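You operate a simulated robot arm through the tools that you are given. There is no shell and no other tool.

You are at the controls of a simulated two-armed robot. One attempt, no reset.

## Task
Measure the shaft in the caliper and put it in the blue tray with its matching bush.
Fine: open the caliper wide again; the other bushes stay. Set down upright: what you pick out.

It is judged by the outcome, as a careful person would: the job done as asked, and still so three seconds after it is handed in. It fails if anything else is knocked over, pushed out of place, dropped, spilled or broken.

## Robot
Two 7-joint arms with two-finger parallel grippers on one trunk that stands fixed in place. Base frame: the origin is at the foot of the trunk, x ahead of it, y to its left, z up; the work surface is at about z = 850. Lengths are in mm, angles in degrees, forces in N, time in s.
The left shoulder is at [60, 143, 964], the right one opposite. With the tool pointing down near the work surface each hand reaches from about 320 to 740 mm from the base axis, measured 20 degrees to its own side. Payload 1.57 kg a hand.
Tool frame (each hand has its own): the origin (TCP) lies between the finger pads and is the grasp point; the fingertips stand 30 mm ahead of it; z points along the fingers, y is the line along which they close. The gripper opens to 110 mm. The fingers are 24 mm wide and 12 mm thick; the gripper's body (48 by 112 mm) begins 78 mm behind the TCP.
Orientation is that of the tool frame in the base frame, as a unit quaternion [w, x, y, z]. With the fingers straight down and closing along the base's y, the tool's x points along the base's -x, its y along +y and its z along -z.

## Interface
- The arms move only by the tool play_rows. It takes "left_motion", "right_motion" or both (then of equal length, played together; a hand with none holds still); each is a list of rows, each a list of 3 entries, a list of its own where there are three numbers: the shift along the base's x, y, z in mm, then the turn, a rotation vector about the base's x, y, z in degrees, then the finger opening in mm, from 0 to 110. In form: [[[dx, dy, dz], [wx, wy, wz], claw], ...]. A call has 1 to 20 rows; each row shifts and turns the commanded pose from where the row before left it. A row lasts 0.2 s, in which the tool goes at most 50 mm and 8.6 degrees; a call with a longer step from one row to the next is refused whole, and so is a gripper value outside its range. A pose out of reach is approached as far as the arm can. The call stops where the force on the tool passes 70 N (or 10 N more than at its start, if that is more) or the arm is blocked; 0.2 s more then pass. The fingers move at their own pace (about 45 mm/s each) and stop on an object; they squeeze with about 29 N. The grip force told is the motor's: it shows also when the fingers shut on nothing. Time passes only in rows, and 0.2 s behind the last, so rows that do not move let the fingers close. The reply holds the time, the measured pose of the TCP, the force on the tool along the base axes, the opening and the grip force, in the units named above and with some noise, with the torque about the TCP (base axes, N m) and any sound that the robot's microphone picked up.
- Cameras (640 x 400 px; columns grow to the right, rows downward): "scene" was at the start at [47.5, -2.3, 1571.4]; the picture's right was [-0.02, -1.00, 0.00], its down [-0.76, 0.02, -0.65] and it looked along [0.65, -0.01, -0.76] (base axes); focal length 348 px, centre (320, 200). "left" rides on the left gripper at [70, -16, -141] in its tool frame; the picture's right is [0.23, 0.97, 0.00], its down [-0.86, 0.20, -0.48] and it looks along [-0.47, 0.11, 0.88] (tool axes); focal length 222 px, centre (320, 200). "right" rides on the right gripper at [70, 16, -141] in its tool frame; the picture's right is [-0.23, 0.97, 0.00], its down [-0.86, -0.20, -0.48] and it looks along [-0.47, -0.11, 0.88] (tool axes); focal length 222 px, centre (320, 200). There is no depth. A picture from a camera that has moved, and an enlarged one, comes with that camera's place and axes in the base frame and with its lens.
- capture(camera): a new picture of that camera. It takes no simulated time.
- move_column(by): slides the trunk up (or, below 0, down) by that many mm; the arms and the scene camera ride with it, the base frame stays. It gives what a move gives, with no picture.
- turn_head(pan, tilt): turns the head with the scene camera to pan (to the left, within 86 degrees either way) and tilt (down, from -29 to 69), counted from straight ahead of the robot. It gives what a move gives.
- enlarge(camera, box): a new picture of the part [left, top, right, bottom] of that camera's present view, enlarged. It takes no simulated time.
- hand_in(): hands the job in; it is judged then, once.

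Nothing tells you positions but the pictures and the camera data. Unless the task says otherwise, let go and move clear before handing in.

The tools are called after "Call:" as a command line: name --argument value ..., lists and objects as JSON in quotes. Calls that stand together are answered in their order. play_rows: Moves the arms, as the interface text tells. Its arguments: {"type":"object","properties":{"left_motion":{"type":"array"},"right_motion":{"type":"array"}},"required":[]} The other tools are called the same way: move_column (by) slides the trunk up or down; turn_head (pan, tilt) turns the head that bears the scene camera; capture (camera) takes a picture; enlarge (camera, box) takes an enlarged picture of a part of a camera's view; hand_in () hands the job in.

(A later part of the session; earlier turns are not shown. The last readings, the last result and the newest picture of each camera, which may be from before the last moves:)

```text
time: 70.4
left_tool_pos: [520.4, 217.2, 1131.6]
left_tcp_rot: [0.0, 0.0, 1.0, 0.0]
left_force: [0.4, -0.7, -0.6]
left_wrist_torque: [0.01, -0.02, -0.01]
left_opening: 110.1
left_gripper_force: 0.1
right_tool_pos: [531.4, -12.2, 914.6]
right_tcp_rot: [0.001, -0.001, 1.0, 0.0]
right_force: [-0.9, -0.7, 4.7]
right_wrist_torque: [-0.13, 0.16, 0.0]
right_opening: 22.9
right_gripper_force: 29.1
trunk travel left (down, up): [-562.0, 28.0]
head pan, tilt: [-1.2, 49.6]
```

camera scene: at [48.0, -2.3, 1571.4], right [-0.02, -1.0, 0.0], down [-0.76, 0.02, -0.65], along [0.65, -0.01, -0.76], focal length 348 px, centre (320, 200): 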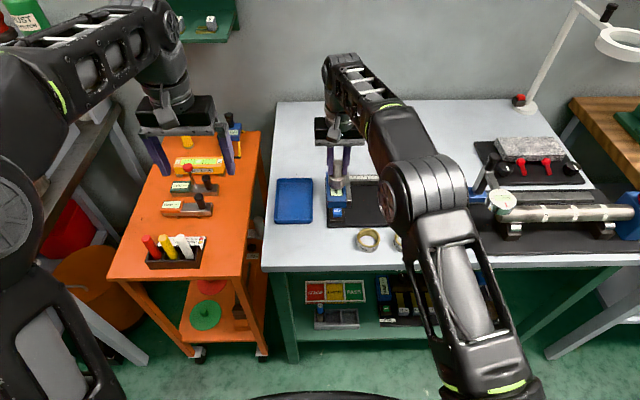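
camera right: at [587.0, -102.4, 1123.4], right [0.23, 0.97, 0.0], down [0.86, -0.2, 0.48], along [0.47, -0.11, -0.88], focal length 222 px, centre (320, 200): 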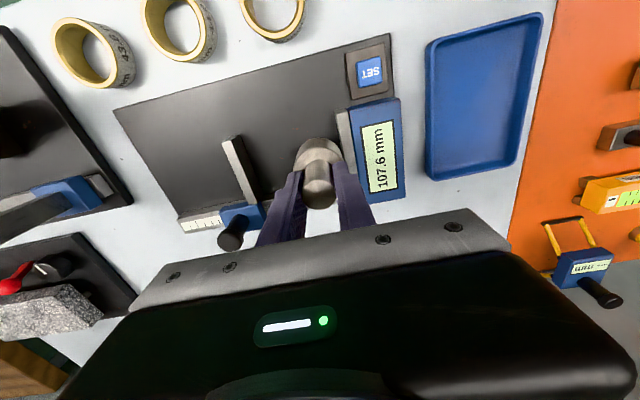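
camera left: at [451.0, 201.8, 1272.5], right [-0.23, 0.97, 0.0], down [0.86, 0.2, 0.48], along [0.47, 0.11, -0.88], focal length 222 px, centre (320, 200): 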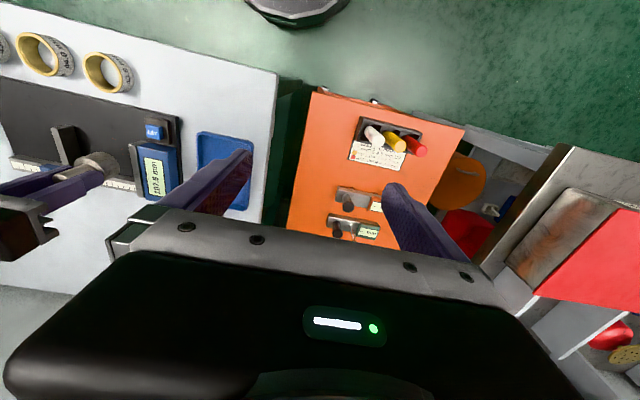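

Touching the bench. Releasing, rising, and moving the right hand over toward the 43.8 bush while clearing space for the left.

Call:
play_rows --right_motion '[[[0, 0, 0.5], [0, 0, 0], 30], [[0, 0, 0], [0, 0, 0], 50], [[0, 0, 0], [0, 0, 0], 60], [[0, 0, 8], [0, 0, 0], 60], [[0, 0, 35], [0, 0, 0], 60], [[0, 0, 45], [0, 0, 0], 60], [[0, -45, 15], [0, 0, 0], 70], [[0, -45, 10], [0, 0, 0], 80], [[0, -45, 0], [0, 0, 0], 80], [[-5, -45, 0], [0, 0, 0], 80], [[-5, -45, 0], [0, 0, 0], 80], [[-5, -45, 0], [0, 0, 0], 80], [[0, -35, 0], [0, 0, 0], 80], [[0, 0, 0], [0, 0, 0], 80]]'

Call:
capture --camera "scene"

Call:
capture --camera "right"

Call:
enlarge --camera "scene" --box '[300, 215, 340, 255]'

```text
time: 73.4
left_tool_pos: [520.7, 216.7, 1131.7]
left_tcp_rot: [0.0, 0.0, 1.0, 0.001]
left_force: [0.4, 0.6, 0.1]
left_wrist_torque: [-0.04, 0.02, -0.01]
left_opening: 109.7
left_gripper_force: 0.0
right_tool_pos: [517.7, -317.1, 1027.4]
right_tcp_rot: [0.0, 0.0, 1.0, 0.0]
right_force: [-0.1, -0.9, -0.5]
right_wrist_torque: [0.02, 0.01, -0.02]
right_opening: 79.9
right_gripper_force: 0.0
trunk travel left (down, up): [-562.0, 28.0]
head pan, tilt: [-1.2, 49.6]
```

```text
taken
camera scene: at [47.4, -1.9, 1571.4], right [-0.02, -1.0, 0.0], down [-0.76, 0.02, -0.65], along [0.65, -0.01, -0.76], focal length 348 px, centre (320, 200)
```

scene: 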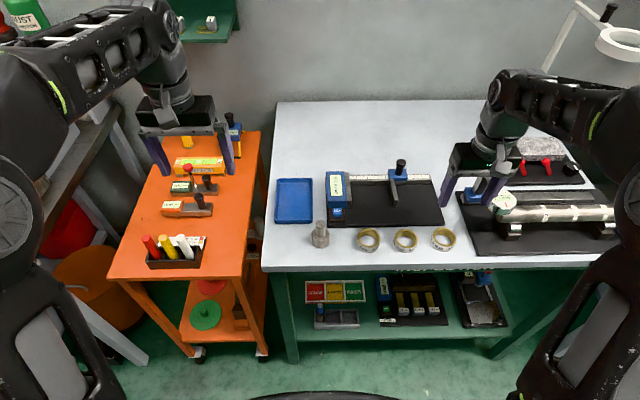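

```text
taken
camera right: at [447.0, -300.5, 1169.7], right [0.23, 0.97, 0.0], down [0.86, -0.2, 0.48], along [0.47, -0.11, -0.88], focal length 222 px, centre (320, 200)
```

right: 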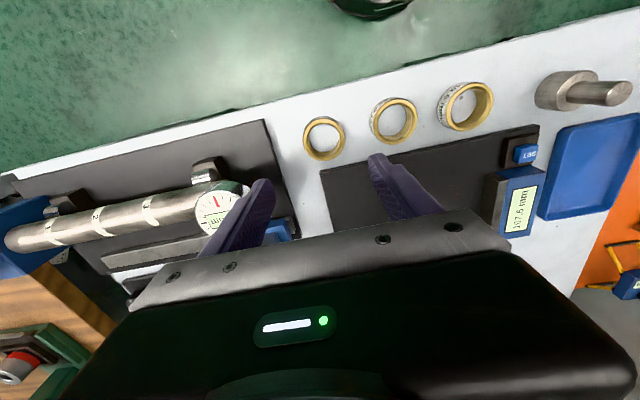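

```text
10.00 times, centred on (320, 235) of scene
camera zoom: at [47.4, -1.9, 1571.4], right [-0.02, -1.0, 0.0], down [-0.76, 0.02, -0.65], along [0.65, -0.01, -0.76], focal length 3476 px, centre (320, -150)
```

zoom: 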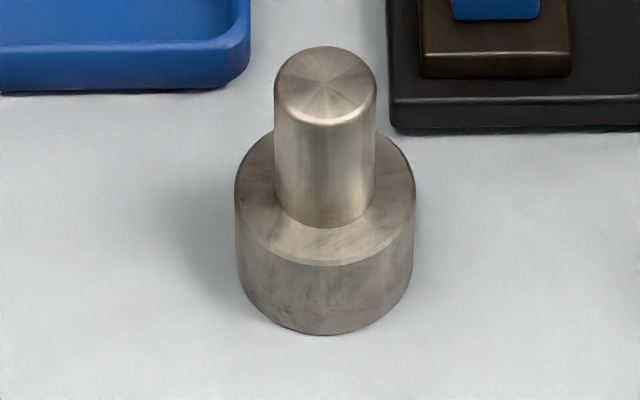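

Shaft stands near (530,−13). Moving the left hand over it.

Call:
play_rows --left_motion '[[[2, -45, -20], [0, 0, 0], 80], [[2, -45, -20], [0, 0, 0], 60], [[2, -45, -20], [0, 0, 0], 60], [[2, -45, -20], [0, 0, 0], 60], [[1, -40, -20], [0, 0, 0], 60], [[0, -10, -15], [0, 0, 0], 60], [[0, 0, 0], [0, 0, 0], 60]]'

Call:
enlarge --camera "left" --box '[240, 80, 400, 180]'

Call:
capture --camera "scene"

```text
time: 75.0
left_tool_pos: [527.8, -11.9, 1015.6]
left_tcp_rot: [0.001, 0.001, 1.0, 0.0]
left_force: [0.3, -1.4, -0.6]
left_wrist_torque: [0.0, -0.04, 0.01]
left_opening: 60.2
left_gripper_force: 0.1
right_tool_pos: [517.5, -317.7, 1027.3]
right_tcp_rot: [0.0, 0.0, 1.0, 0.0]
right_force: [0.7, 0.2, 0.2]
right_wrist_torque: [0.02, 0.02, -0.01]
right_opening: 80.2
right_gripper_force: 0.1
trunk travel left (down, up): [-562.0, 28.0]
head pan, tilt: [-1.2, 49.6]
```

```text
4.00 times, centred on (320, 130) of left
camera zoom: at [458.9, -27.3, 1157.2], right [-0.23, 0.97, 0.0], down [0.85, 0.2, 0.48], along [0.47, 0.11, -0.88], focal length 888 px, centre (320, 480)
```

zoom: 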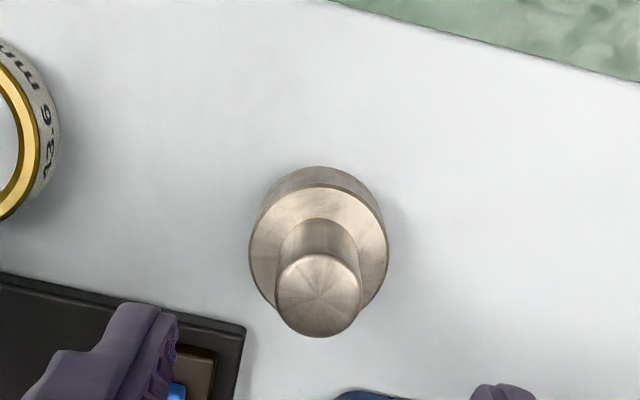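

```text
taken
camera scene: at [47.4, -2.4, 1571.4], right [-0.02, -1.0, 0.0], down [-0.76, 0.02, -0.65], along [0.65, -0.01, -0.76], focal length 348 px, centre (320, 200)
```

scene: 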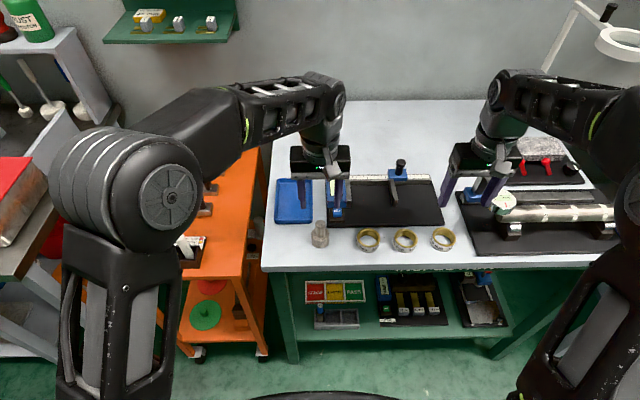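

Aligned to within 2 mm. Left hand descends, grips with full closure, and lifts slowly.

Call:
play_rows --left_motion '[[[2, 0, -30], [0, 0, 0], 60], [[0, 0, -35], [0, 0, 0], 60], [[0, 0, -20], [0, 0, 0], 60], [[0, 0, -10], [0, 0, 0], 60], [[0, 0, -5], [0, 0, 0], 60], [[0, 0, 0], [0, 0, 0], 30], [[0, 0, 0], [0, 0, 0], 0], [[0, 0, 0], [0, 0, 0], 0], [[0, 0, 0], [0, 0, 0], 0], [[0, 0, 0], [0, 0, 0], 0], [[0, 0, 0], [0, 0, 0], 0], [[0, 0, 1], [0, 0, 0], 0], [[0, 0, 1], [0, 0, 0], 0], [[0, 0, 2], [0, 0, 0], 0], [[0, 0, 0], [0, 0, 0], 0]]'

Call:
enlarge --camera "scene" --box '[280, 180, 360, 260]'

```text
time: 78.2
left_tool_pos: [532.0, -12.5, 919.4]
left_tcp_rot: [0.001, 0.0, 1.0, 0.0]
left_force: [0.4, 0.0, -4.5]
left_wrist_torque: [0.0, 0.0, -0.01]
left_opening: 23.0
left_gripper_force: 29.3
right_tool_pos: [516.9, -316.6, 1027.4]
right_tcp_rot: [0.0, 0.001, 1.0, 0.0]
right_force: [0.2, -0.5, -0.3]
right_wrist_torque: [0.02, -0.04, -0.02]
right_opening: 80.2
right_gripper_force: 0.2
trunk travel left (down, up): [-562.0, 28.0]
head pan, tilt: [-1.2, 49.6]
```

```text
5.00 times, centred on (320, 220) of scene
camera zoom: at [47.9, -2.3, 1571.4], right [-0.02, -1.0, 0.0], down [-0.76, 0.02, -0.65], along [0.65, -0.01, -0.76], focal length 1738 px, centre (320, 100)
```

zoom: 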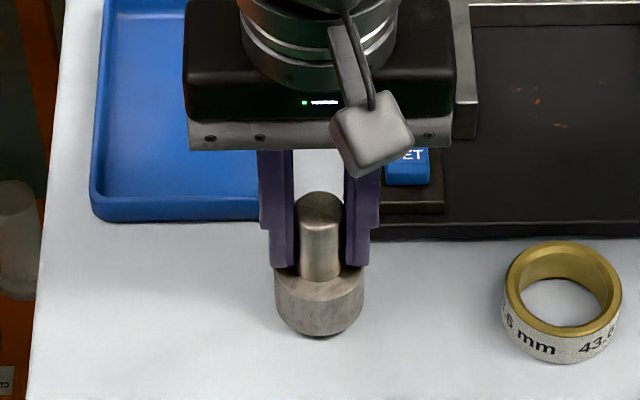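

Shaft held by the left hand. Lifting and carrying it to the far part of the tray, (677,64).

Call:
play_rows --left_motion '[[[0, 0, 3], [0, 0, 0], 0], [[0, 0, 6], [0, 0, 0], 0], [[0, 0, 8], [0, 0, 0], 0], [[0, 0, 8], [0, 0, 0], 0], [[0, 0, 6], [0, 0, 0], 0], [[0, 0, 3], [0, 0, 0], 0], [[3, 3, 0], [0, 0, 0], 0], [[7, 5, 0], [0, 0, 0], 0], [[11, 6, 0], [0, 0, 0], 0], [[13, 7, 0], [0, 0, 0], 0], [[14, 7, 0], [0, 0, 0], 0], [[14, 7, 0], [0, 0, 0], 0], [[14, 7, 0], [0, 0, 0], 0], [[14, 7, 0], [0, 0, 0], 0], [[14, 7, 0], [0, 0, 0], 0], [[14, 7, 0], [0, 0, 0], 0], [[13, 6, 0], [0, 0, 0], 0], [[9, 5, 0], [0, 0, 0], 0], [[5, 3, 0], [0, 0, 0], 0], [[0, 0, 0], [0, 0, 0], 0]]'

Call:
enlarge --camera "scene" --box '[260, 150, 340, 230]'

Call:
enlarge --camera "left" --box '[180, 60, 460, 235]'

Call:
capture --camera "right"

```text
time: 82.4
left_tool_pos: [676.7, 65.6, 952.3]
left_tcp_rot: [0.001, 0.0, 1.0, 0.0]
left_force: [0.9, 0.7, -4.4]
left_wrist_torque: [0.02, -0.01, 0.02]
left_opening: 23.2
left_gripper_force: 29.3
right_tool_pos: [517.9, -317.2, 1026.6]
right_tcp_rot: [0.001, 0.0, 1.0, 0.0]
right_force: [-0.3, -0.1, -0.7]
right_wrist_torque: [-0.01, 0.02, 0.0]
right_opening: 80.2
right_gripper_force: 0.0
trunk travel left (down, up): [-562.0, 28.0]
head pan, tilt: [-1.2, 49.6]
```

```text
5.00 times, centred on (300, 190) of scene
camera zoom: at [48.0, -2.1, 1571.4], right [-0.02, -1.0, 0.0], down [-0.76, 0.02, -0.65], along [0.65, -0.01, -0.76], focal length 1738 px, centre (420, 250)
```

zoom: 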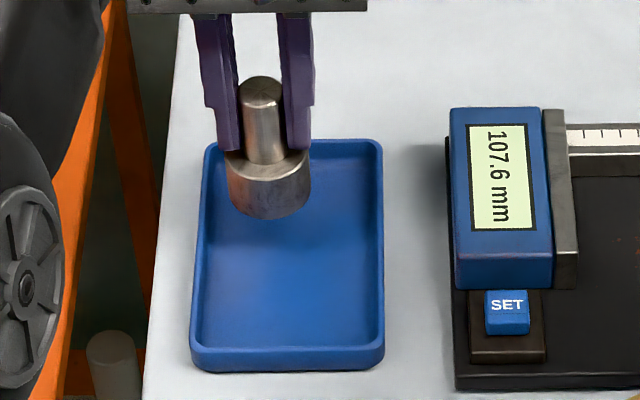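

```text
2.29 times, centred on (320, 148) of left
camera zoom: at [606.4, 50.3, 1094.6], right [-0.23, 0.97, 0.0], down [0.85, 0.2, 0.48], along [0.47, 0.11, -0.88], focal length 508 px, centre (320, 320)
```

zoom: 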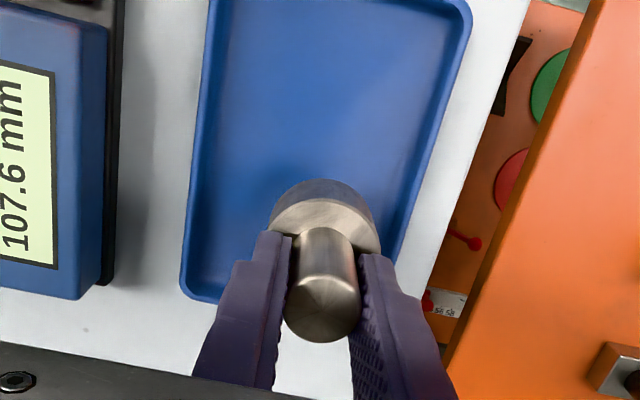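

```text
taken
camera right: at [447.4, -300.3, 1169.4], right [0.23, 0.97, 0.0], down [0.86, -0.2, 0.48], along [0.47, -0.11, -0.88], focal length 222 px, centre (320, 200)
```

right: 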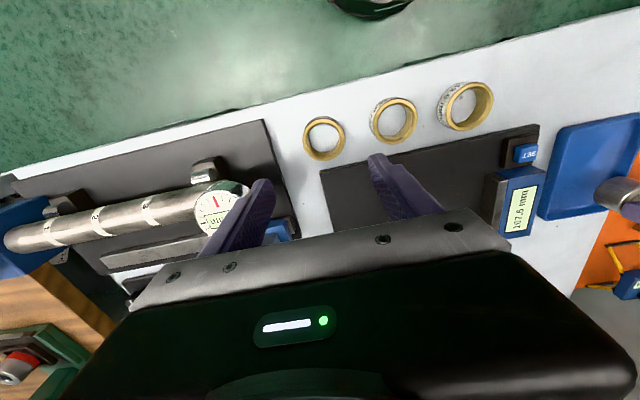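

The shaft hangs over the tray well inside the walls. Lowering.

Call:
play_rows --left_motion '[[[2, 0, -4], [0, 0, 0], 0], [[2, 0, -6], [0, 0, 0], 0], [[0, 0, -7], [0, 0, 0], 0], [[0, 0, -5], [0, 0, 0], 0], [[0, 0, -4], [0, 0, 0], 0], [[0, 0, -2], [0, 0, 0], 0], [[0, 0, -1], [0, 0, 0], 0], [[0, 0, -1], [0, 0, 0], 0], [[0, 0, 0], [0, 0, 0], 0]]'

Call:
enlarge --camera "scene" --box '[260, 150, 340, 230]'

```text
time: 84.4
left_tool_pos: [681.8, 65.0, 923.3]
left_tcp_rot: [0.0, -0.001, 1.0, -0.001]
left_force: [0.3, -0.5, -4.4]
left_wrist_torque: [0.01, -0.05, 0.01]
left_opening: 23.2
left_gripper_force: 29.4
right_tool_pos: [517.7, -317.3, 1027.1]
right_tcp_rot: [-0.001, 0.0, 1.0, 0.0]
right_force: [0.4, -0.8, -0.2]
right_wrist_torque: [-0.03, -0.01, -0.02]
right_opening: 80.0
right_gripper_force: 0.0
trunk travel left (down, up): [-562.0, 28.0]
head pan, tilt: [-1.2, 49.6]
```

```text
5.00 times, centred on (300, 190) of scene
camera zoom: at [48.0, -2.3, 1571.4], right [-0.02, -1.0, 0.0], down [-0.76, 0.02, -0.65], along [0.65, -0.01, -0.76], focal length 1738 px, centre (420, 250)
```

zoom: 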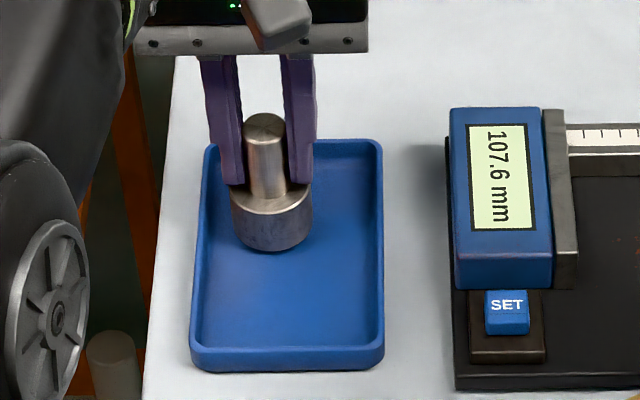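

Call:
play_rows --left_motion '[[[0, 0, -1], [0, 0, 0], 0], [[0, 0, -1], [0, 0, 0], 0], [[0, 0, -1], [0, 0, 0], 0], [[0, 0, 0], [0, 0, 0], 0]]'

```text
time: 85.4
left_tool_pos: [679.6, 66.5, 920.1]
left_tcp_rot: [0.0, -0.001, 1.0, 0.0]
left_force: [-0.5, 0.9, -4.7]
left_wrist_torque: [-0.03, -0.06, -0.01]
left_opening: 22.9
left_gripper_force: 28.8
right_tool_pos: [518.3, -317.5, 1027.4]
right_tcp_rot: [0.0, 0.0, 1.0, 0.0]
right_force: [-0.1, -0.2, 0.0]
right_wrist_torque: [0.0, -0.03, 0.01]
right_opening: 80.1
right_gripper_force: 0.1
trunk travel left (down, up): [-562.0, 28.0]
head pan, tilt: [-1.2, 49.6]
```

Call:
play_rows --left_motion '[[[0, 0, -1], [0, 0, 0], 0], [[0, 0, -1], [0, 0, 0], 0], [[0, 0, 0], [0, 0, 0], 0]]'

```text
time: 86.2
left_tool_pos: [681.4, 65.3, 918.6]
left_tcp_rot: [0.001, 0.0, 1.0, 0.0]
left_force: [-0.7, 1.0, 5.6]
left_wrist_torque: [0.11, 0.21, -0.03]
left_opening: 23.0
left_gripper_force: 28.5
right_tool_pos: [517.6, -316.8, 1027.4]
right_tcp_rot: [0.0, 0.001, 1.0, 0.0]
right_force: [1.0, 0.1, -0.4]
right_wrist_torque: [0.03, -0.01, 0.02]
right_opening: 80.1
right_gripper_force: 0.0
trunk travel left (down, up): [-562.0, 28.0]
head pan, tilt: [-1.2, 49.6]
```

On the tray floor. Releasing, then lifting the left hand straight up and away.

Call:
play_rows --left_motion '[[[0, 0, 0.5], [0, 0, 0], 30], [[0, 0, 0], [0, 0, 0], 44], [[0, 0, 0], [0, 0, 0], 44], [[0, 0, 6], [0, 0, 0], 44], [[0, 0, 25], [0, 0, 0], 44], [[0, 0, 40], [0, 0, 0], 50], [[0, 0, 40], [0, 0, 0], 60], [[-20, 40, 30], [0, 0, 0], 60], [[-30, 40, 20], [0, 0, 0], 60], [[-30, 40, 10], [0, 0, 0], 60], [[-30, 40, 0], [0, 0, 0], 60], [[0, 0, 0], [0, 0, 0], 60]]'

Call:
enlarge --camera "scene" --box '[260, 150, 340, 230]'

Call:
enlarge --camera "scene" --box '[424, 220, 464, 260]'

Call:
enlarge --camera "right" --box '[270, 80, 430, 180]'

```text
refused: row 8 steps farther than a row can; nothing moved
```

```text
5.00 times, centred on (300, 190) of scene
camera zoom: at [46.8, -2.2, 1571.6], right [-0.02, -1.0, 0.0], down [-0.76, 0.02, -0.65], along [0.65, -0.01, -0.76], focal length 1738 px, centre (420, 250)
```

zoom: 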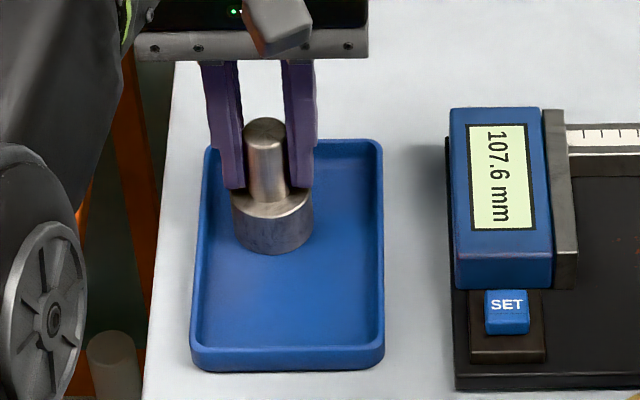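

```text
10.00 times, centred on (444, 240) of scene
camera zoom: at [46.8, -2.2, 1571.6], right [-0.02, -1.0, 0.0], down [-0.76, 0.02, -0.65], along [0.65, -0.01, -0.76], focal length 3476 px, centre (-920, -200)
```

zoom: 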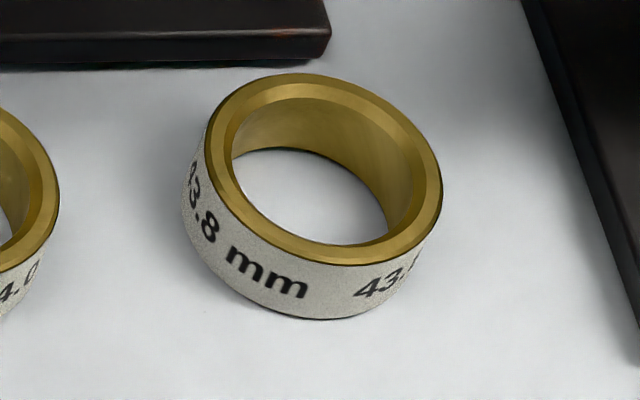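

```text
4.00 times, centred on (350, 130) of right
camera zoom: at [446.5, -300.3, 1169.9], right [0.23, 0.97, 0.0], down [0.85, -0.2, 0.48], along [0.47, -0.11, -0.88], focal length 888 px, centre (200, 480)
```

zoom: 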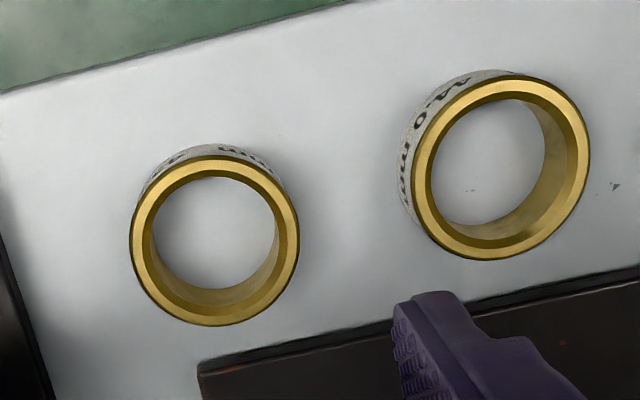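

One row was too long; re-sending with shorter steps. The bush's centre works out at about (517.5,−312.5), top z≈873.

Call:
play_rows --left_motion '[[[0, 0, 0.5], [0, 0, 0], 30], [[0, 0, 0], [0, 0, 0], 44], [[0, 0, 0], [0, 0, 0], 44], [[0, 0, 6], [0, 0, 0], 44], [[0, 0, 25], [0, 0, 0], 44], [[0, 0, 40], [0, 0, 0], 50], [[0, 0, 40], [0, 0, 0], 60], [[-10, 30, 25], [0, 0, 0], 60], [[-20, 35, 20], [0, 0, 0], 60], [[-25, 40, 10], [0, 0, 0], 60], [[-25, 40, 0], [0, 0, 0], 60], [[-25, 40, 0], [0, 0, 0], 60], [[0, 0, 0], [0, 0, 0], 60]]'

Call:
enlarge --camera "scene" --box '[260, 150, 340, 230]'

Call:
capture --camera "scene"

```text
time: 89.0
left_tool_pos: [577.2, 252.0, 996.5]
left_tcp_rot: [0.001, 0.0, 1.0, 0.0]
left_force: [0.0, 0.0, -0.3]
left_wrist_torque: [0.01, -0.01, 0.0]
left_opening: 60.5
left_gripper_force: 0.1
left hand out of reach, approached as far as the arm can: row 5, 6, 7
right_tool_pos: [516.9, -317.6, 1027.1]
right_tcp_rot: [0.0, 0.0, 1.0, -0.001]
right_force: [0.5, 0.3, -0.5]
right_wrist_torque: [-0.01, 0.02, 0.0]
right_opening: 79.9
right_gripper_force: 0.0
trunk travel left (down, up): [-562.0, 28.0]
head pan, tilt: [-1.2, 49.6]
```

```text
5.00 times, centred on (300, 190) of scene
camera zoom: at [48.0, -2.9, 1571.4], right [-0.02, -1.0, 0.0], down [-0.76, 0.02, -0.65], along [0.65, -0.01, -0.76], focal length 1738 px, centre (420, 250)
```

zoom: 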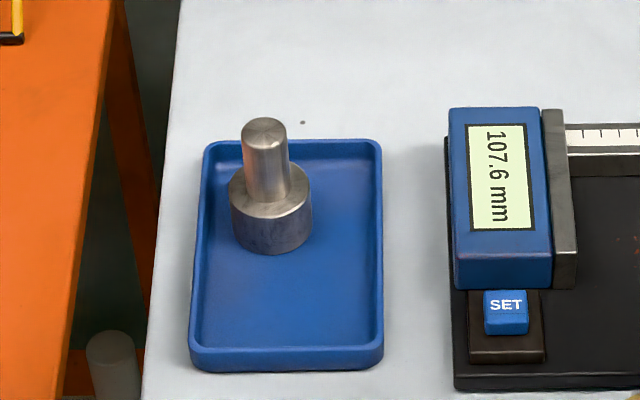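

```text
taken
camera scene: at [48.0, -2.9, 1571.4], right [-0.02, -1.0, 0.0], down [-0.76, 0.02, -0.65], along [0.65, -0.01, -0.76], focal length 348 px, centre (320, 200)
```

scene: 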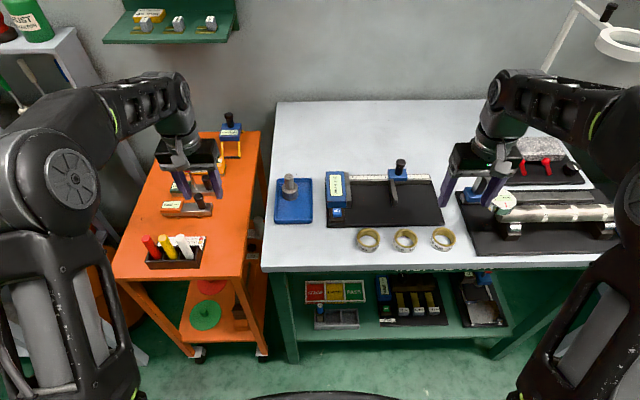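

The shaft stands upright in the tray. Now the left hand rises a little for safety and the right hand descends around the 43.8 bush.

Call:
play_rows --left_motion '[[[0, 0, 40], [0, 0, 0], 60], [[0, 0, 40], [0, 0, 0], 60], [[0, 0, 20], [0, 0, 0], 60], [[0, 0, 0], [0, 0, 0], 60], [[0, 0, 0], [0, 0, 0], 60]]' --right_motion '[[[0.5, 2.5, -35], [0, 0, 0], 72], [[0, 2, -35], [0, 0, 0], 72], [[0, 0, -15], [0, 0, 0], 72], [[0, 0, -8], [0, 0, 0], 72], [[0, 0, 0], [0, 0, 0], 72]]'

Call:
enlarge --camera "scene" --box '[404, 180, 484, 260]'

Call:
enlarge --camera "right" --box '[220, 80, 420, 230]'

```text
time: 90.2
left_tool_pos: [575.9, 251.1, 1098.0]
left_tcp_rot: [0.0, 0.0, 1.0, 0.0]
left_force: [0.3, 0.5, 1.1]
left_wrist_torque: [-0.03, 0.04, 0.02]
left_opening: 59.9
left_gripper_force: 0.1
right_tool_pos: [517.3, -312.6, 933.2]
right_tcp_rot: [0.0, 0.0, 1.0, 0.0]
right_force: [0.8, -0.1, 0.4]
right_wrist_torque: [-0.02, 0.01, -0.02]
right_opening: 72.0
right_gripper_force: 0.0
trunk travel left (down, up): [-562.0, 28.0]
head pan, tilt: [-1.2, 49.6]
```

```text
5.00 times, centred on (444, 220) of scene
camera zoom: at [47.4, -2.3, 1571.4], right [-0.02, -1.0, 0.0], down [-0.76, 0.02, -0.65], along [0.65, -0.01, -0.76], focal length 1738 px, centre (-300, 100)
```

zoom: 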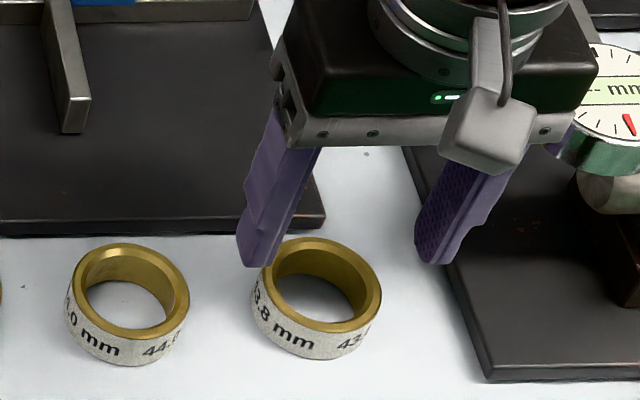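

```text
2.67 times, centred on (320, 155) of right
camera zoom: at [446.3, -295.6, 1075.4], right [0.23, 0.97, 0.0], down [0.86, -0.2, 0.48], along [0.47, -0.11, -0.88], focal length 592 px, centre (320, 320)
```

zoom: 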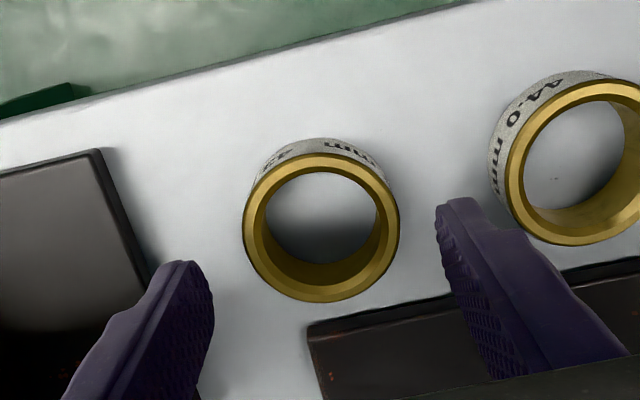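

Centred on the bush with clearance both sides. Lowering and gripping.

Call:
play_rows --right_motion '[[[0, 0.5, -20], [0, 0, 0], 72], [[0, 0, -12], [0, 0, 0], 72], [[0, 0, -6], [0, 0, 0], 72], [[0, 0, -3], [0, 0, 0], 72], [[0, 0, 0], [0, 0, 0], 60], [[0, 0, 0], [0, 0, 0], 40], [[0, 0, 0], [0, 0, 0], 20], [[0, 0, 0], [0, 0, 0], 0], [[0, 0, 0], [0, 0, 0], 0], [[0, 0, 0], [0, 0, 0], 0]]'

Call:
enlarge --camera "scene" --box '[404, 180, 484, 260]'

Call:
enlarge --camera "right" --box '[220, 80, 420, 230]'

```text
time: 92.4
left_tool_pos: [576.1, 250.3, 1097.8]
left_tcp_rot: [0.0, 0.0, 1.0, 0.0]
left_force: [1.0, -0.5, 0.1]
left_wrist_torque: [0.0, 0.01, 0.0]
left_opening: 60.1
left_gripper_force: 0.0
right_tool_pos: [517.8, -312.5, 893.2]
right_tcp_rot: [0.0, 0.0, 1.0, 0.001]
right_force: [0.3, 0.5, 0.8]
right_wrist_torque: [-0.05, -0.08, 0.03]
right_opening: 55.4
right_gripper_force: 28.8
trunk travel left (down, up): [-562.0, 28.0]
head pan, tilt: [-1.2, 49.6]
```

```text
5.00 times, centred on (444, 220) of scene
camera zoom: at [47.6, -2.3, 1571.4], right [-0.02, -1.0, 0.0], down [-0.76, 0.02, -0.65], along [0.65, -0.01, -0.76], focal length 1738 px, centre (-300, 100)
```

zoom: 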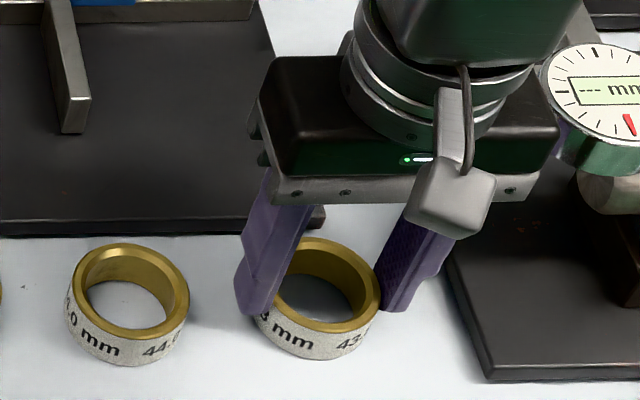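

```text
2.67 times, centred on (320, 155) of right
camera zoom: at [446.1, -295.3, 1035.8], right [0.23, 0.97, 0.0], down [0.86, -0.2, 0.48], along [0.47, -0.11, -0.88], focal length 592 px, centre (320, 320)
```

zoom: 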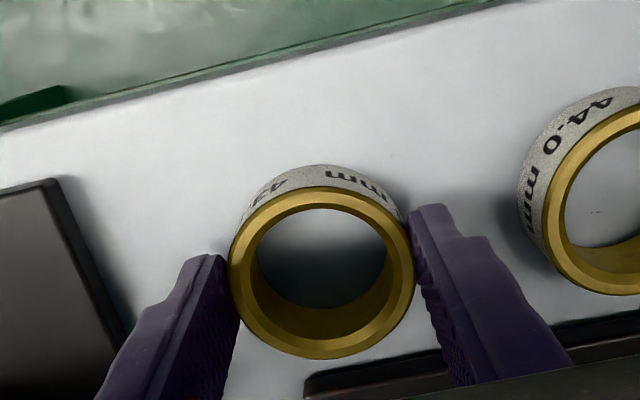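

Gripped at 55.4 mm. Lifting slowly.

Call:
play_rows --right_motion '[[[0, 0, 1], [0, 0, 0], 0], [[0, 0, 1], [0, 0, 0], 0], [[0, 0, 2], [0, 0, 0], 0], [[0, 0, 3], [0, 0, 0], 0], [[0, 0, 4], [0, 0, 0], 0], [[0, 0, 4], [0, 0, 0], 0], [[0, 0, 3], [0, 0, 0], 0], [[0, 0, 0], [0, 0, 0], 0]]'

Call:
enlarge --camera "scene" --box '[404, 180, 484, 260]'

```text
time: 94.2
left_tool_pos: [576.6, 249.7, 1095.7]
left_tcp_rot: [0.0, 0.0, 1.0, 0.0]
left_force: [-0.6, -0.1, 0.3]
left_wrist_torque: [-0.01, 0.01, 0.03]
left_opening: 59.8
left_gripper_force: 0.0
right_tool_pos: [516.0, -312.2, 911.1]
right_tcp_rot: [0.0, 0.0, 1.0, 0.0]
right_force: [0.0, 0.6, -1.8]
right_wrist_torque: [0.0, 0.01, 0.0]
right_opening: 55.3
right_gripper_force: 28.9
trunk travel left (down, up): [-562.0, 28.0]
head pan, tilt: [-1.2, 49.6]
```

```text
5.00 times, centred on (444, 220) of scene
camera zoom: at [47.7, -2.4, 1571.4], right [-0.02, -1.0, 0.0], down [-0.76, 0.02, -0.65], along [0.65, -0.01, -0.76], focal length 1738 px, centre (-300, 100)
```

zoom: 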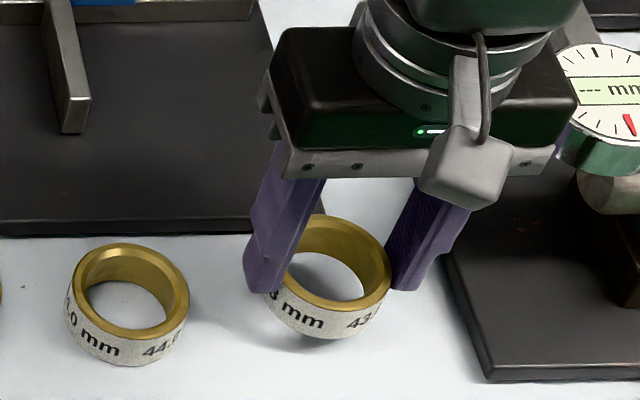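

Bush lifted cleanly. Raising further and travelling left above the bench.

Call:
play_rows --right_motion '[[[0, 0, 4], [0, 0, 0], 0], [[0, 0, 8], [0, 0, 0], 0], [[0, 0, 10], [0, 0, 0], 0], [[0, 0, 10], [0, 0, 0], 0], [[0, 0, 8], [0, 0, 0], 0], [[0, 0, 4], [0, 0, 0], 0], [[0, 4, 0], [0, 0, 0], 0], [[0, 9, 0], [0, 0, 0], 0], [[0, 14, 0], [0, 0, 0], 0], [[0, 18, 0], [0, 0, 0], 0], [[0, 18, 0], [0, 0, 0], 0], [[0, 18, 0], [0, 0, 0], 0], [[0, 18, 0], [0, 0, 0], 0], [[0, 18, 0], [0, 0, 0], 0], [[0, 18, 0], [0, 0, 0], 0], [[0, 18, 0], [0, 0, 0], 0], [[0, 18, 0], [0, 0, 0], 0], [[0, 14, 0], [0, 0, 0], 0], [[0, 9, 0], [0, 0, 0], 0], [[0, 4, 0], [0, 0, 0], 0]]'

Call:
play_rows --right_motion '[[[3, 5, 0], [0, 0, 0], 0], [[5, 9, 0], [0, 0, 0], 0], [[7, 13, 0], [0, 0, 0], 0], [[8, 15, 0], [0, 0, 0], 0], [[8, 15, 0], [0, 0, 0], 0], [[8, 15, 0], [0, 0, 0], 0], [[8, 15, 0], [0, 0, 0], 0], [[8, 15, 0], [0, 0, 0], 0], [[8, 15, 0], [0, 0, 0], 0], [[8, 13, 0], [0, 0, 0], 0], [[8, 9, 0], [0, 0, 0], 0], [[5, 5, 0], [0, 0, 0], 0], [[0, 0, 0], [0, 0, 0], 0]]'

Call:
capture --camera "scene"

Call:
enlarge --camera "right" --box '[180, 60, 460, 235]'

```text
time: 98.4
left_tool_pos: [575.7, 249.0, 1096.1]
left_tcp_rot: [-0.001, 0.0, 1.0, 0.001]
left_force: [-0.4, -0.2, 0.1]
left_wrist_torque: [0.02, 0.0, -0.03]
left_opening: 60.1
left_gripper_force: 0.2
right_tool_pos: [517.4, -114.2, 954.4]
right_tcp_rot: [0.0, 0.0, 1.0, 0.0]
right_force: [0.0, -0.4, -2.2]
right_wrist_torque: [-0.01, 0.03, 0.04]
right_opening: 55.1
right_gripper_force: 28.8
trunk travel left (down, up): [-562.0, 28.0]
head pan, tilt: [-1.2, 49.6]
```

```text
time: 101.2
left_tool_pos: [575.2, 249.4, 1097.2]
left_tcp_rot: [0.0, 0.0, 1.0, 0.0]
left_force: [0.4, -0.2, 0.8]
left_wrist_torque: [0.01, 0.01, -0.01]
left_opening: 60.0
left_gripper_force: 0.0
right_tool_pos: [600.4, 30.5, 955.8]
right_tcp_rot: [0.0, 0.001, 1.0, 0.0]
right_force: [-1.5, 0.2, -1.9]
right_wrist_torque: [0.06, -0.01, 0.01]
right_opening: 55.4
right_gripper_force: 29.1
trunk travel left (down, up): [-562.0, 28.0]
head pan, tilt: [-1.2, 49.6]
```

```text
taken
camera scene: at [47.7, -2.2, 1571.4], right [-0.02, -1.0, 0.0], down [-0.76, 0.02, -0.65], along [0.65, -0.01, -0.76], focal length 348 px, centre (320, 200)
```

scene: 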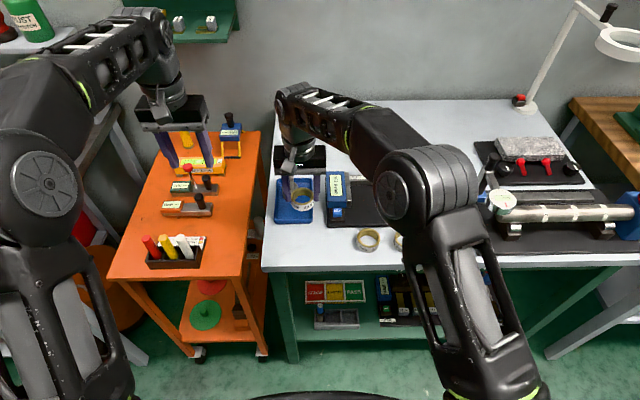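

```text
2.29 times, centred on (320, 148) of right
camera zoom: at [530.1, 46.4, 1097.7], right [0.23, 0.97, 0.0], down [0.86, -0.2, 0.48], along [0.47, -0.11, -0.88], focal length 508 px, centre (320, 320)
```

zoom: 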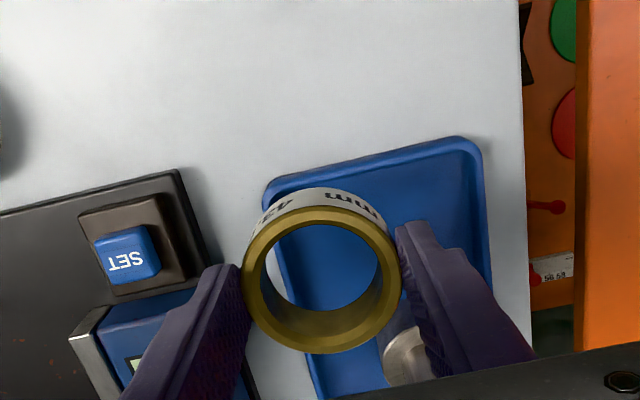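

The bush is above the tray's right edge. Moving to (620,52) and checking alignment.

Call:
play_rows --right_motion '[[[4, 4, 0], [0, 0, 0], 0], [[5, 6, 0], [0, 0, 0], 0], [[6, 6, 0], [0, 0, 0], 0], [[4, 5, 0], [0, 0, 0], 0], [[0, 0, -6], [0, 0, 0], 0], [[0, 0, -8], [0, 0, 0], 0], [[0, 0, -8], [0, 0, 0], 0], [[0, 0, -4], [0, 0, 0], 0], [[0, 0, 0], [0, 0, 0], 0]]'

Call:
enlarge --camera "scene" --box '[260, 150, 340, 230]'

Call:
enlarge --camera "right" --box '[180, 60, 460, 235]'

```text
time: 103.2
left_tool_pos: [576.1, 249.1, 1097.1]
left_tcp_rot: [0.0, 0.0, 1.0, 0.0]
left_force: [-0.2, 0.0, 0.5]
left_wrist_torque: [-0.01, 0.01, -0.03]
left_opening: 59.9
left_gripper_force: 0.1
right_tool_pos: [619.6, 49.5, 929.5]
right_tcp_rot: [0.0, 0.0, 1.0, 0.0]
right_force: [-0.2, 0.7, -2.4]
right_wrist_torque: [-0.01, 0.01, 0.01]
right_opening: 55.4
right_gripper_force: 29.1
trunk travel left (down, up): [-562.0, 28.0]
head pan, tilt: [-1.2, 49.6]
```

```text
5.00 times, centred on (300, 190) of scene
camera zoom: at [47.7, -2.2, 1571.4], right [-0.02, -1.0, 0.0], down [-0.76, 0.02, -0.65], along [0.65, -0.01, -0.76], focal length 1738 px, centre (420, 250)
```

zoom: 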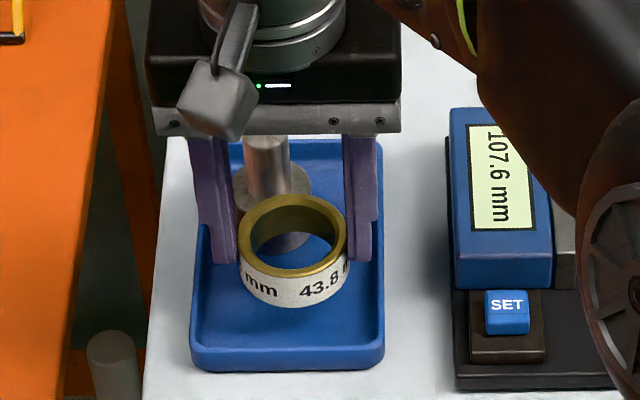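

```text
2.29 times, centred on (320, 148) of right
camera zoom: at [549.3, 67.5, 1072.5], right [0.23, 0.97, 0.0], down [0.86, -0.2, 0.48], along [0.47, -0.11, -0.88], focal length 508 px, centre (320, 320)
```

zoom: 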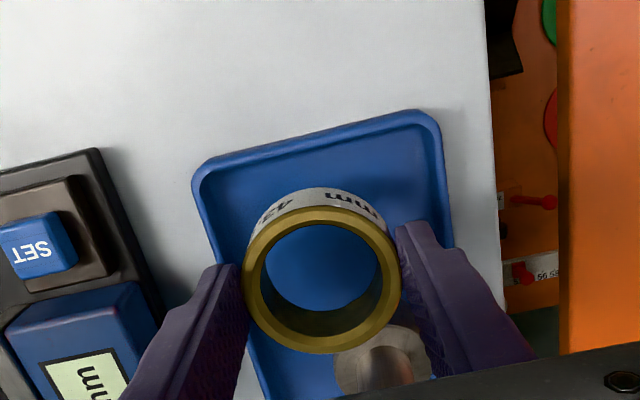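

Good position; nudging +3 in y to centre, then lowering.

Call:
play_rows --right_motion '[[[0, 3, -3], [0, 0, 0], 0], [[0, 0, -6], [0, 0, 0], 0], [[0, 0, -7], [0, 0, 0], 0], [[0, 0, -6], [0, 0, 0], 0], [[0, 0, -4], [0, 0, 0], 0], [[0, 0, -2], [0, 0, 0], 0], [[0, 0, 0], [0, 0, 0], 0]]'

Call:
enlarge --camera "scene" --box '[260, 150, 340, 230]'

Call:
enlarge --camera "right" --box '[180, 60, 460, 235]'

```text
time: 104.8
left_tool_pos: [576.3, 250.1, 1096.7]
left_tcp_rot: [0.0, 0.0, 1.0, 0.0]
left_force: [-0.7, 1.2, 0.3]
left_wrist_torque: [0.0, 0.03, 0.0]
left_opening: 59.8
left_gripper_force: 0.1
right_tool_pos: [619.4, 54.3, 903.3]
right_tcp_rot: [0.001, 0.001, 1.0, -0.001]
right_force: [-0.4, -1.0, -2.1]
right_wrist_torque: [0.0, 0.02, 0.01]
right_opening: 55.8
right_gripper_force: 28.9
trunk travel left (down, up): [-562.0, 28.0]
head pan, tilt: [-1.2, 49.6]
```

```text
5.00 times, centred on (300, 190) of scene
camera zoom: at [47.7, -2.1, 1571.4], right [-0.02, -1.0, 0.0], down [-0.76, 0.02, -0.65], along [0.65, -0.01, -0.76], focal length 1738 px, centre (420, 250)
```

zoom: 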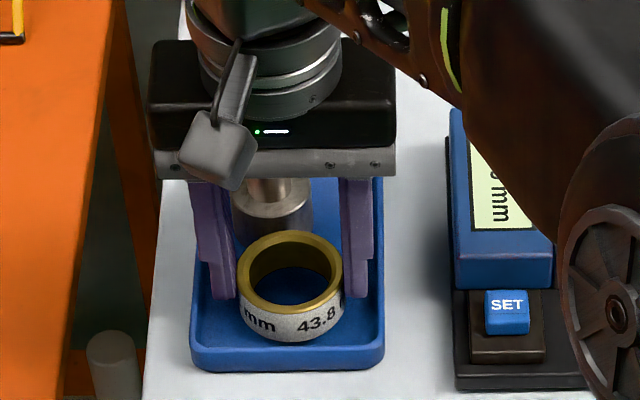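

```text
2.29 times, centred on (320, 148) of right
camera zoom: at [549.2, 70.1, 1044.0], right [0.23, 0.97, 0.0], down [0.86, -0.2, 0.48], along [0.47, -0.11, -0.88], focal length 508 px, centre (320, 320)
```

zoom: 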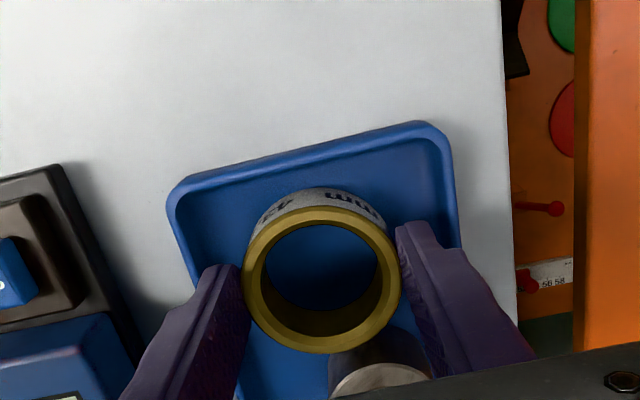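

Call:
play_rows --right_motion '[[[0, 0, -2], [0, 0, 0], 0], [[0, 0, -1.5], [0, 0, 0], 0], [[0, 0, -1], [0, 0, 0], 0], [[0, 0, 0], [0, 0, 0], 0]]'

```text
time: 105.8
left_tool_pos: [574.6, 250.1, 1096.3]
left_tcp_rot: [0.0, 0.0, 1.0, 0.0]
left_force: [0.2, -1.0, 0.2]
left_wrist_torque: [0.01, 0.01, 0.01]
left_opening: 60.0
left_gripper_force: 0.1
right_tool_pos: [620.1, 53.0, 896.7]
right_tcp_rot: [0.001, 0.0, 1.0, 0.0]
right_force: [2.0, -0.2, 2.2]
right_wrist_torque: [-0.05, 0.07, 0.02]
right_opening: 55.6
right_gripper_force: 28.9
trunk travel left (down, up): [-562.0, 28.0]
head pan, tilt: [-1.2, 49.6]
```

The bush touches the tray floor. Opening just a little and rising straight up.

Call:
play_rows --right_motion '[[[0, 0, 0], [0, 0, 0], 58], [[0, 0, 0], [0, 0, 0], 61], [[0, 0, 0], [0, 0, 0], 61], [[0, 0, 4], [0, 0, 0], 61], [[0, 0, 10], [0, 0, 0], 61], [[0, 0, 20], [0, 0, 0], 61], [[0, 0, 20], [0, 0, 0], 61], [[0, 0, 0], [0, 0, 0], 61]]'

Call:
enlarge --camera "scene" --box '[260, 150, 340, 230]'

Call:
enlarge --camera "right" --box '[180, 60, 460, 235]'

```text
time: 107.6
left_tool_pos: [576.0, 249.7, 1097.1]
left_tcp_rot: [0.0, 0.0, 1.0, 0.0]
left_force: [-0.3, 0.8, 0.3]
left_wrist_torque: [-0.03, 0.02, 0.03]
left_opening: 59.9
left_gripper_force: 0.0
right_tool_pos: [618.4, 55.4, 951.8]
right_tcp_rot: [0.0, 0.0, 1.0, 0.0]
right_force: [0.1, -0.6, 0.1]
right_wrist_torque: [0.02, -0.01, 0.0]
right_opening: 61.3
right_gripper_force: 0.2
trunk travel left (down, up): [-562.0, 28.0]
head pan, tilt: [-1.2, 49.6]
```

```text
5.00 times, centred on (300, 190) of scene
camera zoom: at [47.6, -2.1, 1571.4], right [-0.02, -1.0, 0.0], down [-0.76, 0.02, -0.65], along [0.65, -0.01, -0.76], focal length 1738 px, centre (420, 250)
```

zoom: 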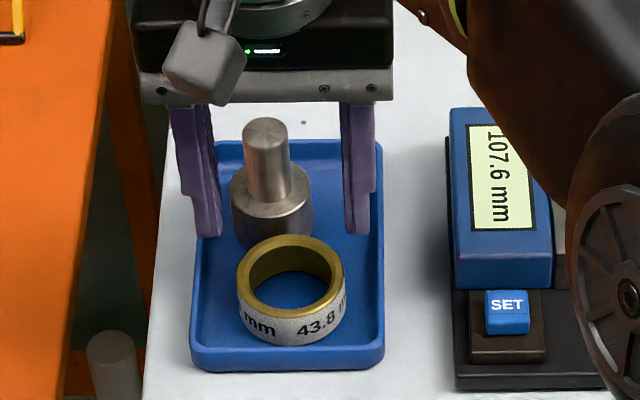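

```text
2.29 times, centred on (320, 148) of right
camera zoom: at [549.0, 70.8, 1093.2], right [0.23, 0.97, 0.0], down [0.86, -0.2, 0.48], along [0.47, -0.11, -0.88], focal length 508 px, centre (320, 320)
```

zoom: 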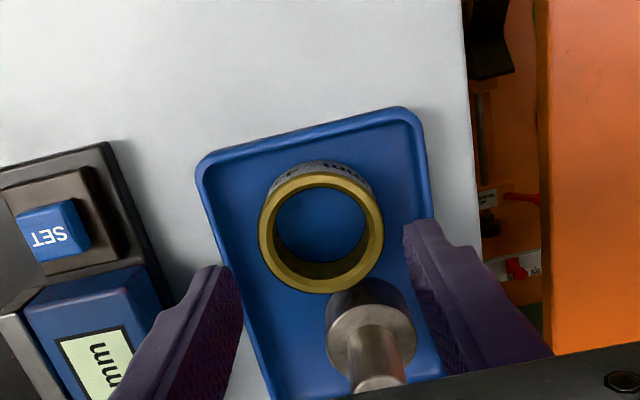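

Shaft and bush both stand upright in the tray, free of each other. Now the right hand backs away and returns to the knob to nudge the slider the last 2 mm wider, pushing from one side only.

Call:
play_rows --right_motion '[[[0, 0, 25], [0, 0, 0], 61], [[-20, -20, 30], [0, 0, 0], 61], [[-25, -40, 5], [0, 0, 0], 60], [[0, -45, 0], [0, 0, 0], 60], [[10, -45, 0], [0, 0, 0], 60], [[25, -38, 0], [0, -8, 0], 60], [[30, -38, 0], [0, -8, 0], 60], [[30, -38, 0], [0, -8, 0], 60], [[30, -20, 0], [0, 0, 0], 60], [[14, -11, 0], [0, 0, 0], 60], [[0, 0, 0], [0, 0, 0], 60]]'

Call:
capture --camera "right"

Call:
capture --camera "scene"

```text
time: 110.0
left_tool_pos: [575.0, 249.4, 1096.7]
left_tcp_rot: [0.0, -0.001, 1.0, 0.001]
left_force: [-0.1, 0.3, -0.4]
left_wrist_torque: [0.01, 0.02, -0.01]
left_opening: 59.9
left_gripper_force: 0.1
right_tool_pos: [712.7, -242.7, 1011.2]
right_tcp_rot: [0.208, 0.0, 0.978, 0.0]
right_force: [-0.6, 0.8, -0.6]
right_wrist_torque: [0.0, 0.06, 0.01]
right_opening: 60.3
right_gripper_force: 0.0
trunk travel left (down, up): [-562.0, 28.0]
head pan, tilt: [-1.2, 49.6]
```

```text
taken
camera right: at [590.8, -226.2, 1113.5], right [0.21, 0.97, 0.09], down [0.59, -0.2, 0.78], along [0.78, -0.11, -0.61], focal length 222 px, centre (320, 200)
```

right: 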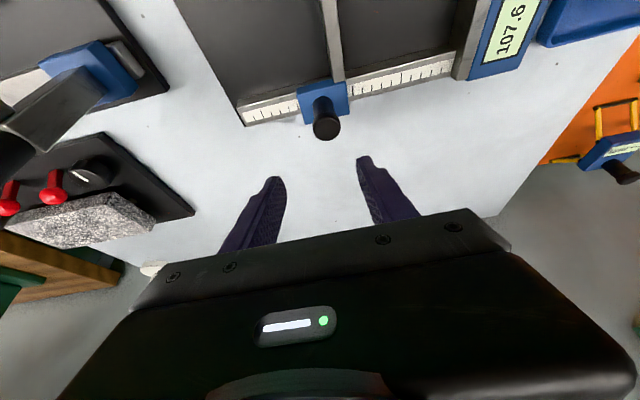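

```text
taken
camera scene: at [47.7, -2.1, 1571.4], right [-0.02, -1.0, 0.0], down [-0.76, 0.02, -0.65], along [0.65, -0.01, -0.76], focal length 348 px, centre (320, 200)
```

scene: 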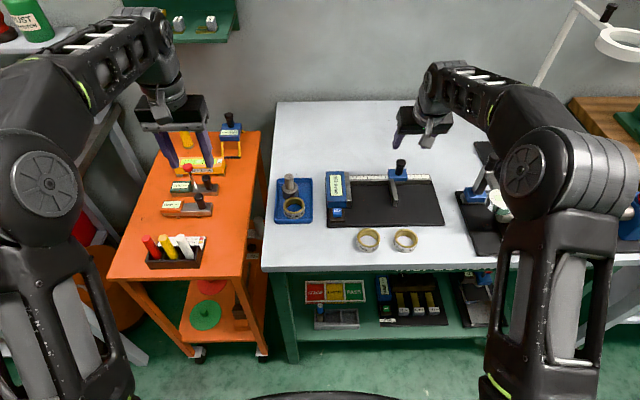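

The knob lies between the open fingers, nearer the +y finger. Lowering.

Call:
play_rows --right_motion '[[[0, 2, -30], [0, 0, 0], 60], [[0, 0, -30], [0, 0, 0], 60], [[0, 0, -17], [0, 0, 0], 60], [[0, 0, 0], [0, 0, 0], 60]]'

Call:
capture --camera "right"

Call:
enlarge --camera "scene" --box '[320, 120, 448, 200]'

```text
time: 111.0
left_tool_pos: [575.7, 250.5, 1097.3]
left_tcp_rot: [-0.001, 0.001, 1.0, -0.001]
left_force: [0.2, -0.8, -0.7]
left_wrist_torque: [-0.01, -0.01, 0.0]
left_opening: 60.0
left_gripper_force: 0.0
right_tool_pos: [712.0, -239.6, 935.4]
right_tcp_rot: [0.207, 0.0, 0.978, 0.0]
right_force: [-0.3, 0.0, -0.8]
right_wrist_torque: [0.0, 0.0, 0.02]
right_opening: 59.9
right_gripper_force: 0.1
trunk travel left (down, up): [-562.0, 28.0]
head pan, tilt: [-1.2, 49.6]
```

```text
taken
camera right: at [590.0, -223.2, 1037.2], right [0.21, 0.97, 0.09], down [0.59, -0.2, 0.79], along [0.78, -0.11, -0.61], focal length 222 px, centre (320, 200)
```

right: 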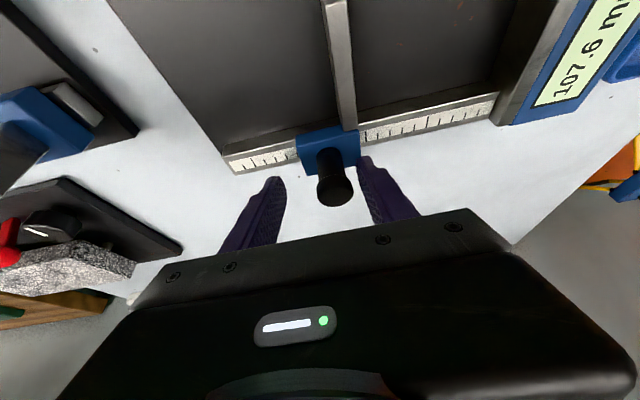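

```text
5.00 times, centred on (384, 160) of scene
camera zoom: at [47.4, -2.3, 1571.4], right [-0.02, -1.0, 0.0], down [-0.76, 0.02, -0.65], along [0.65, -0.01, -0.76], focal length 1738 px, centre (0, 400)
```

zoom: 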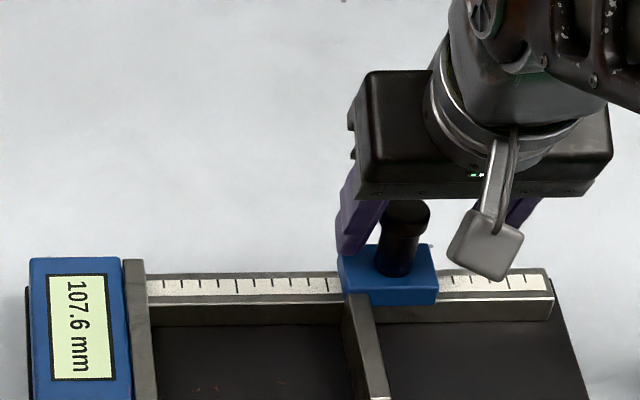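

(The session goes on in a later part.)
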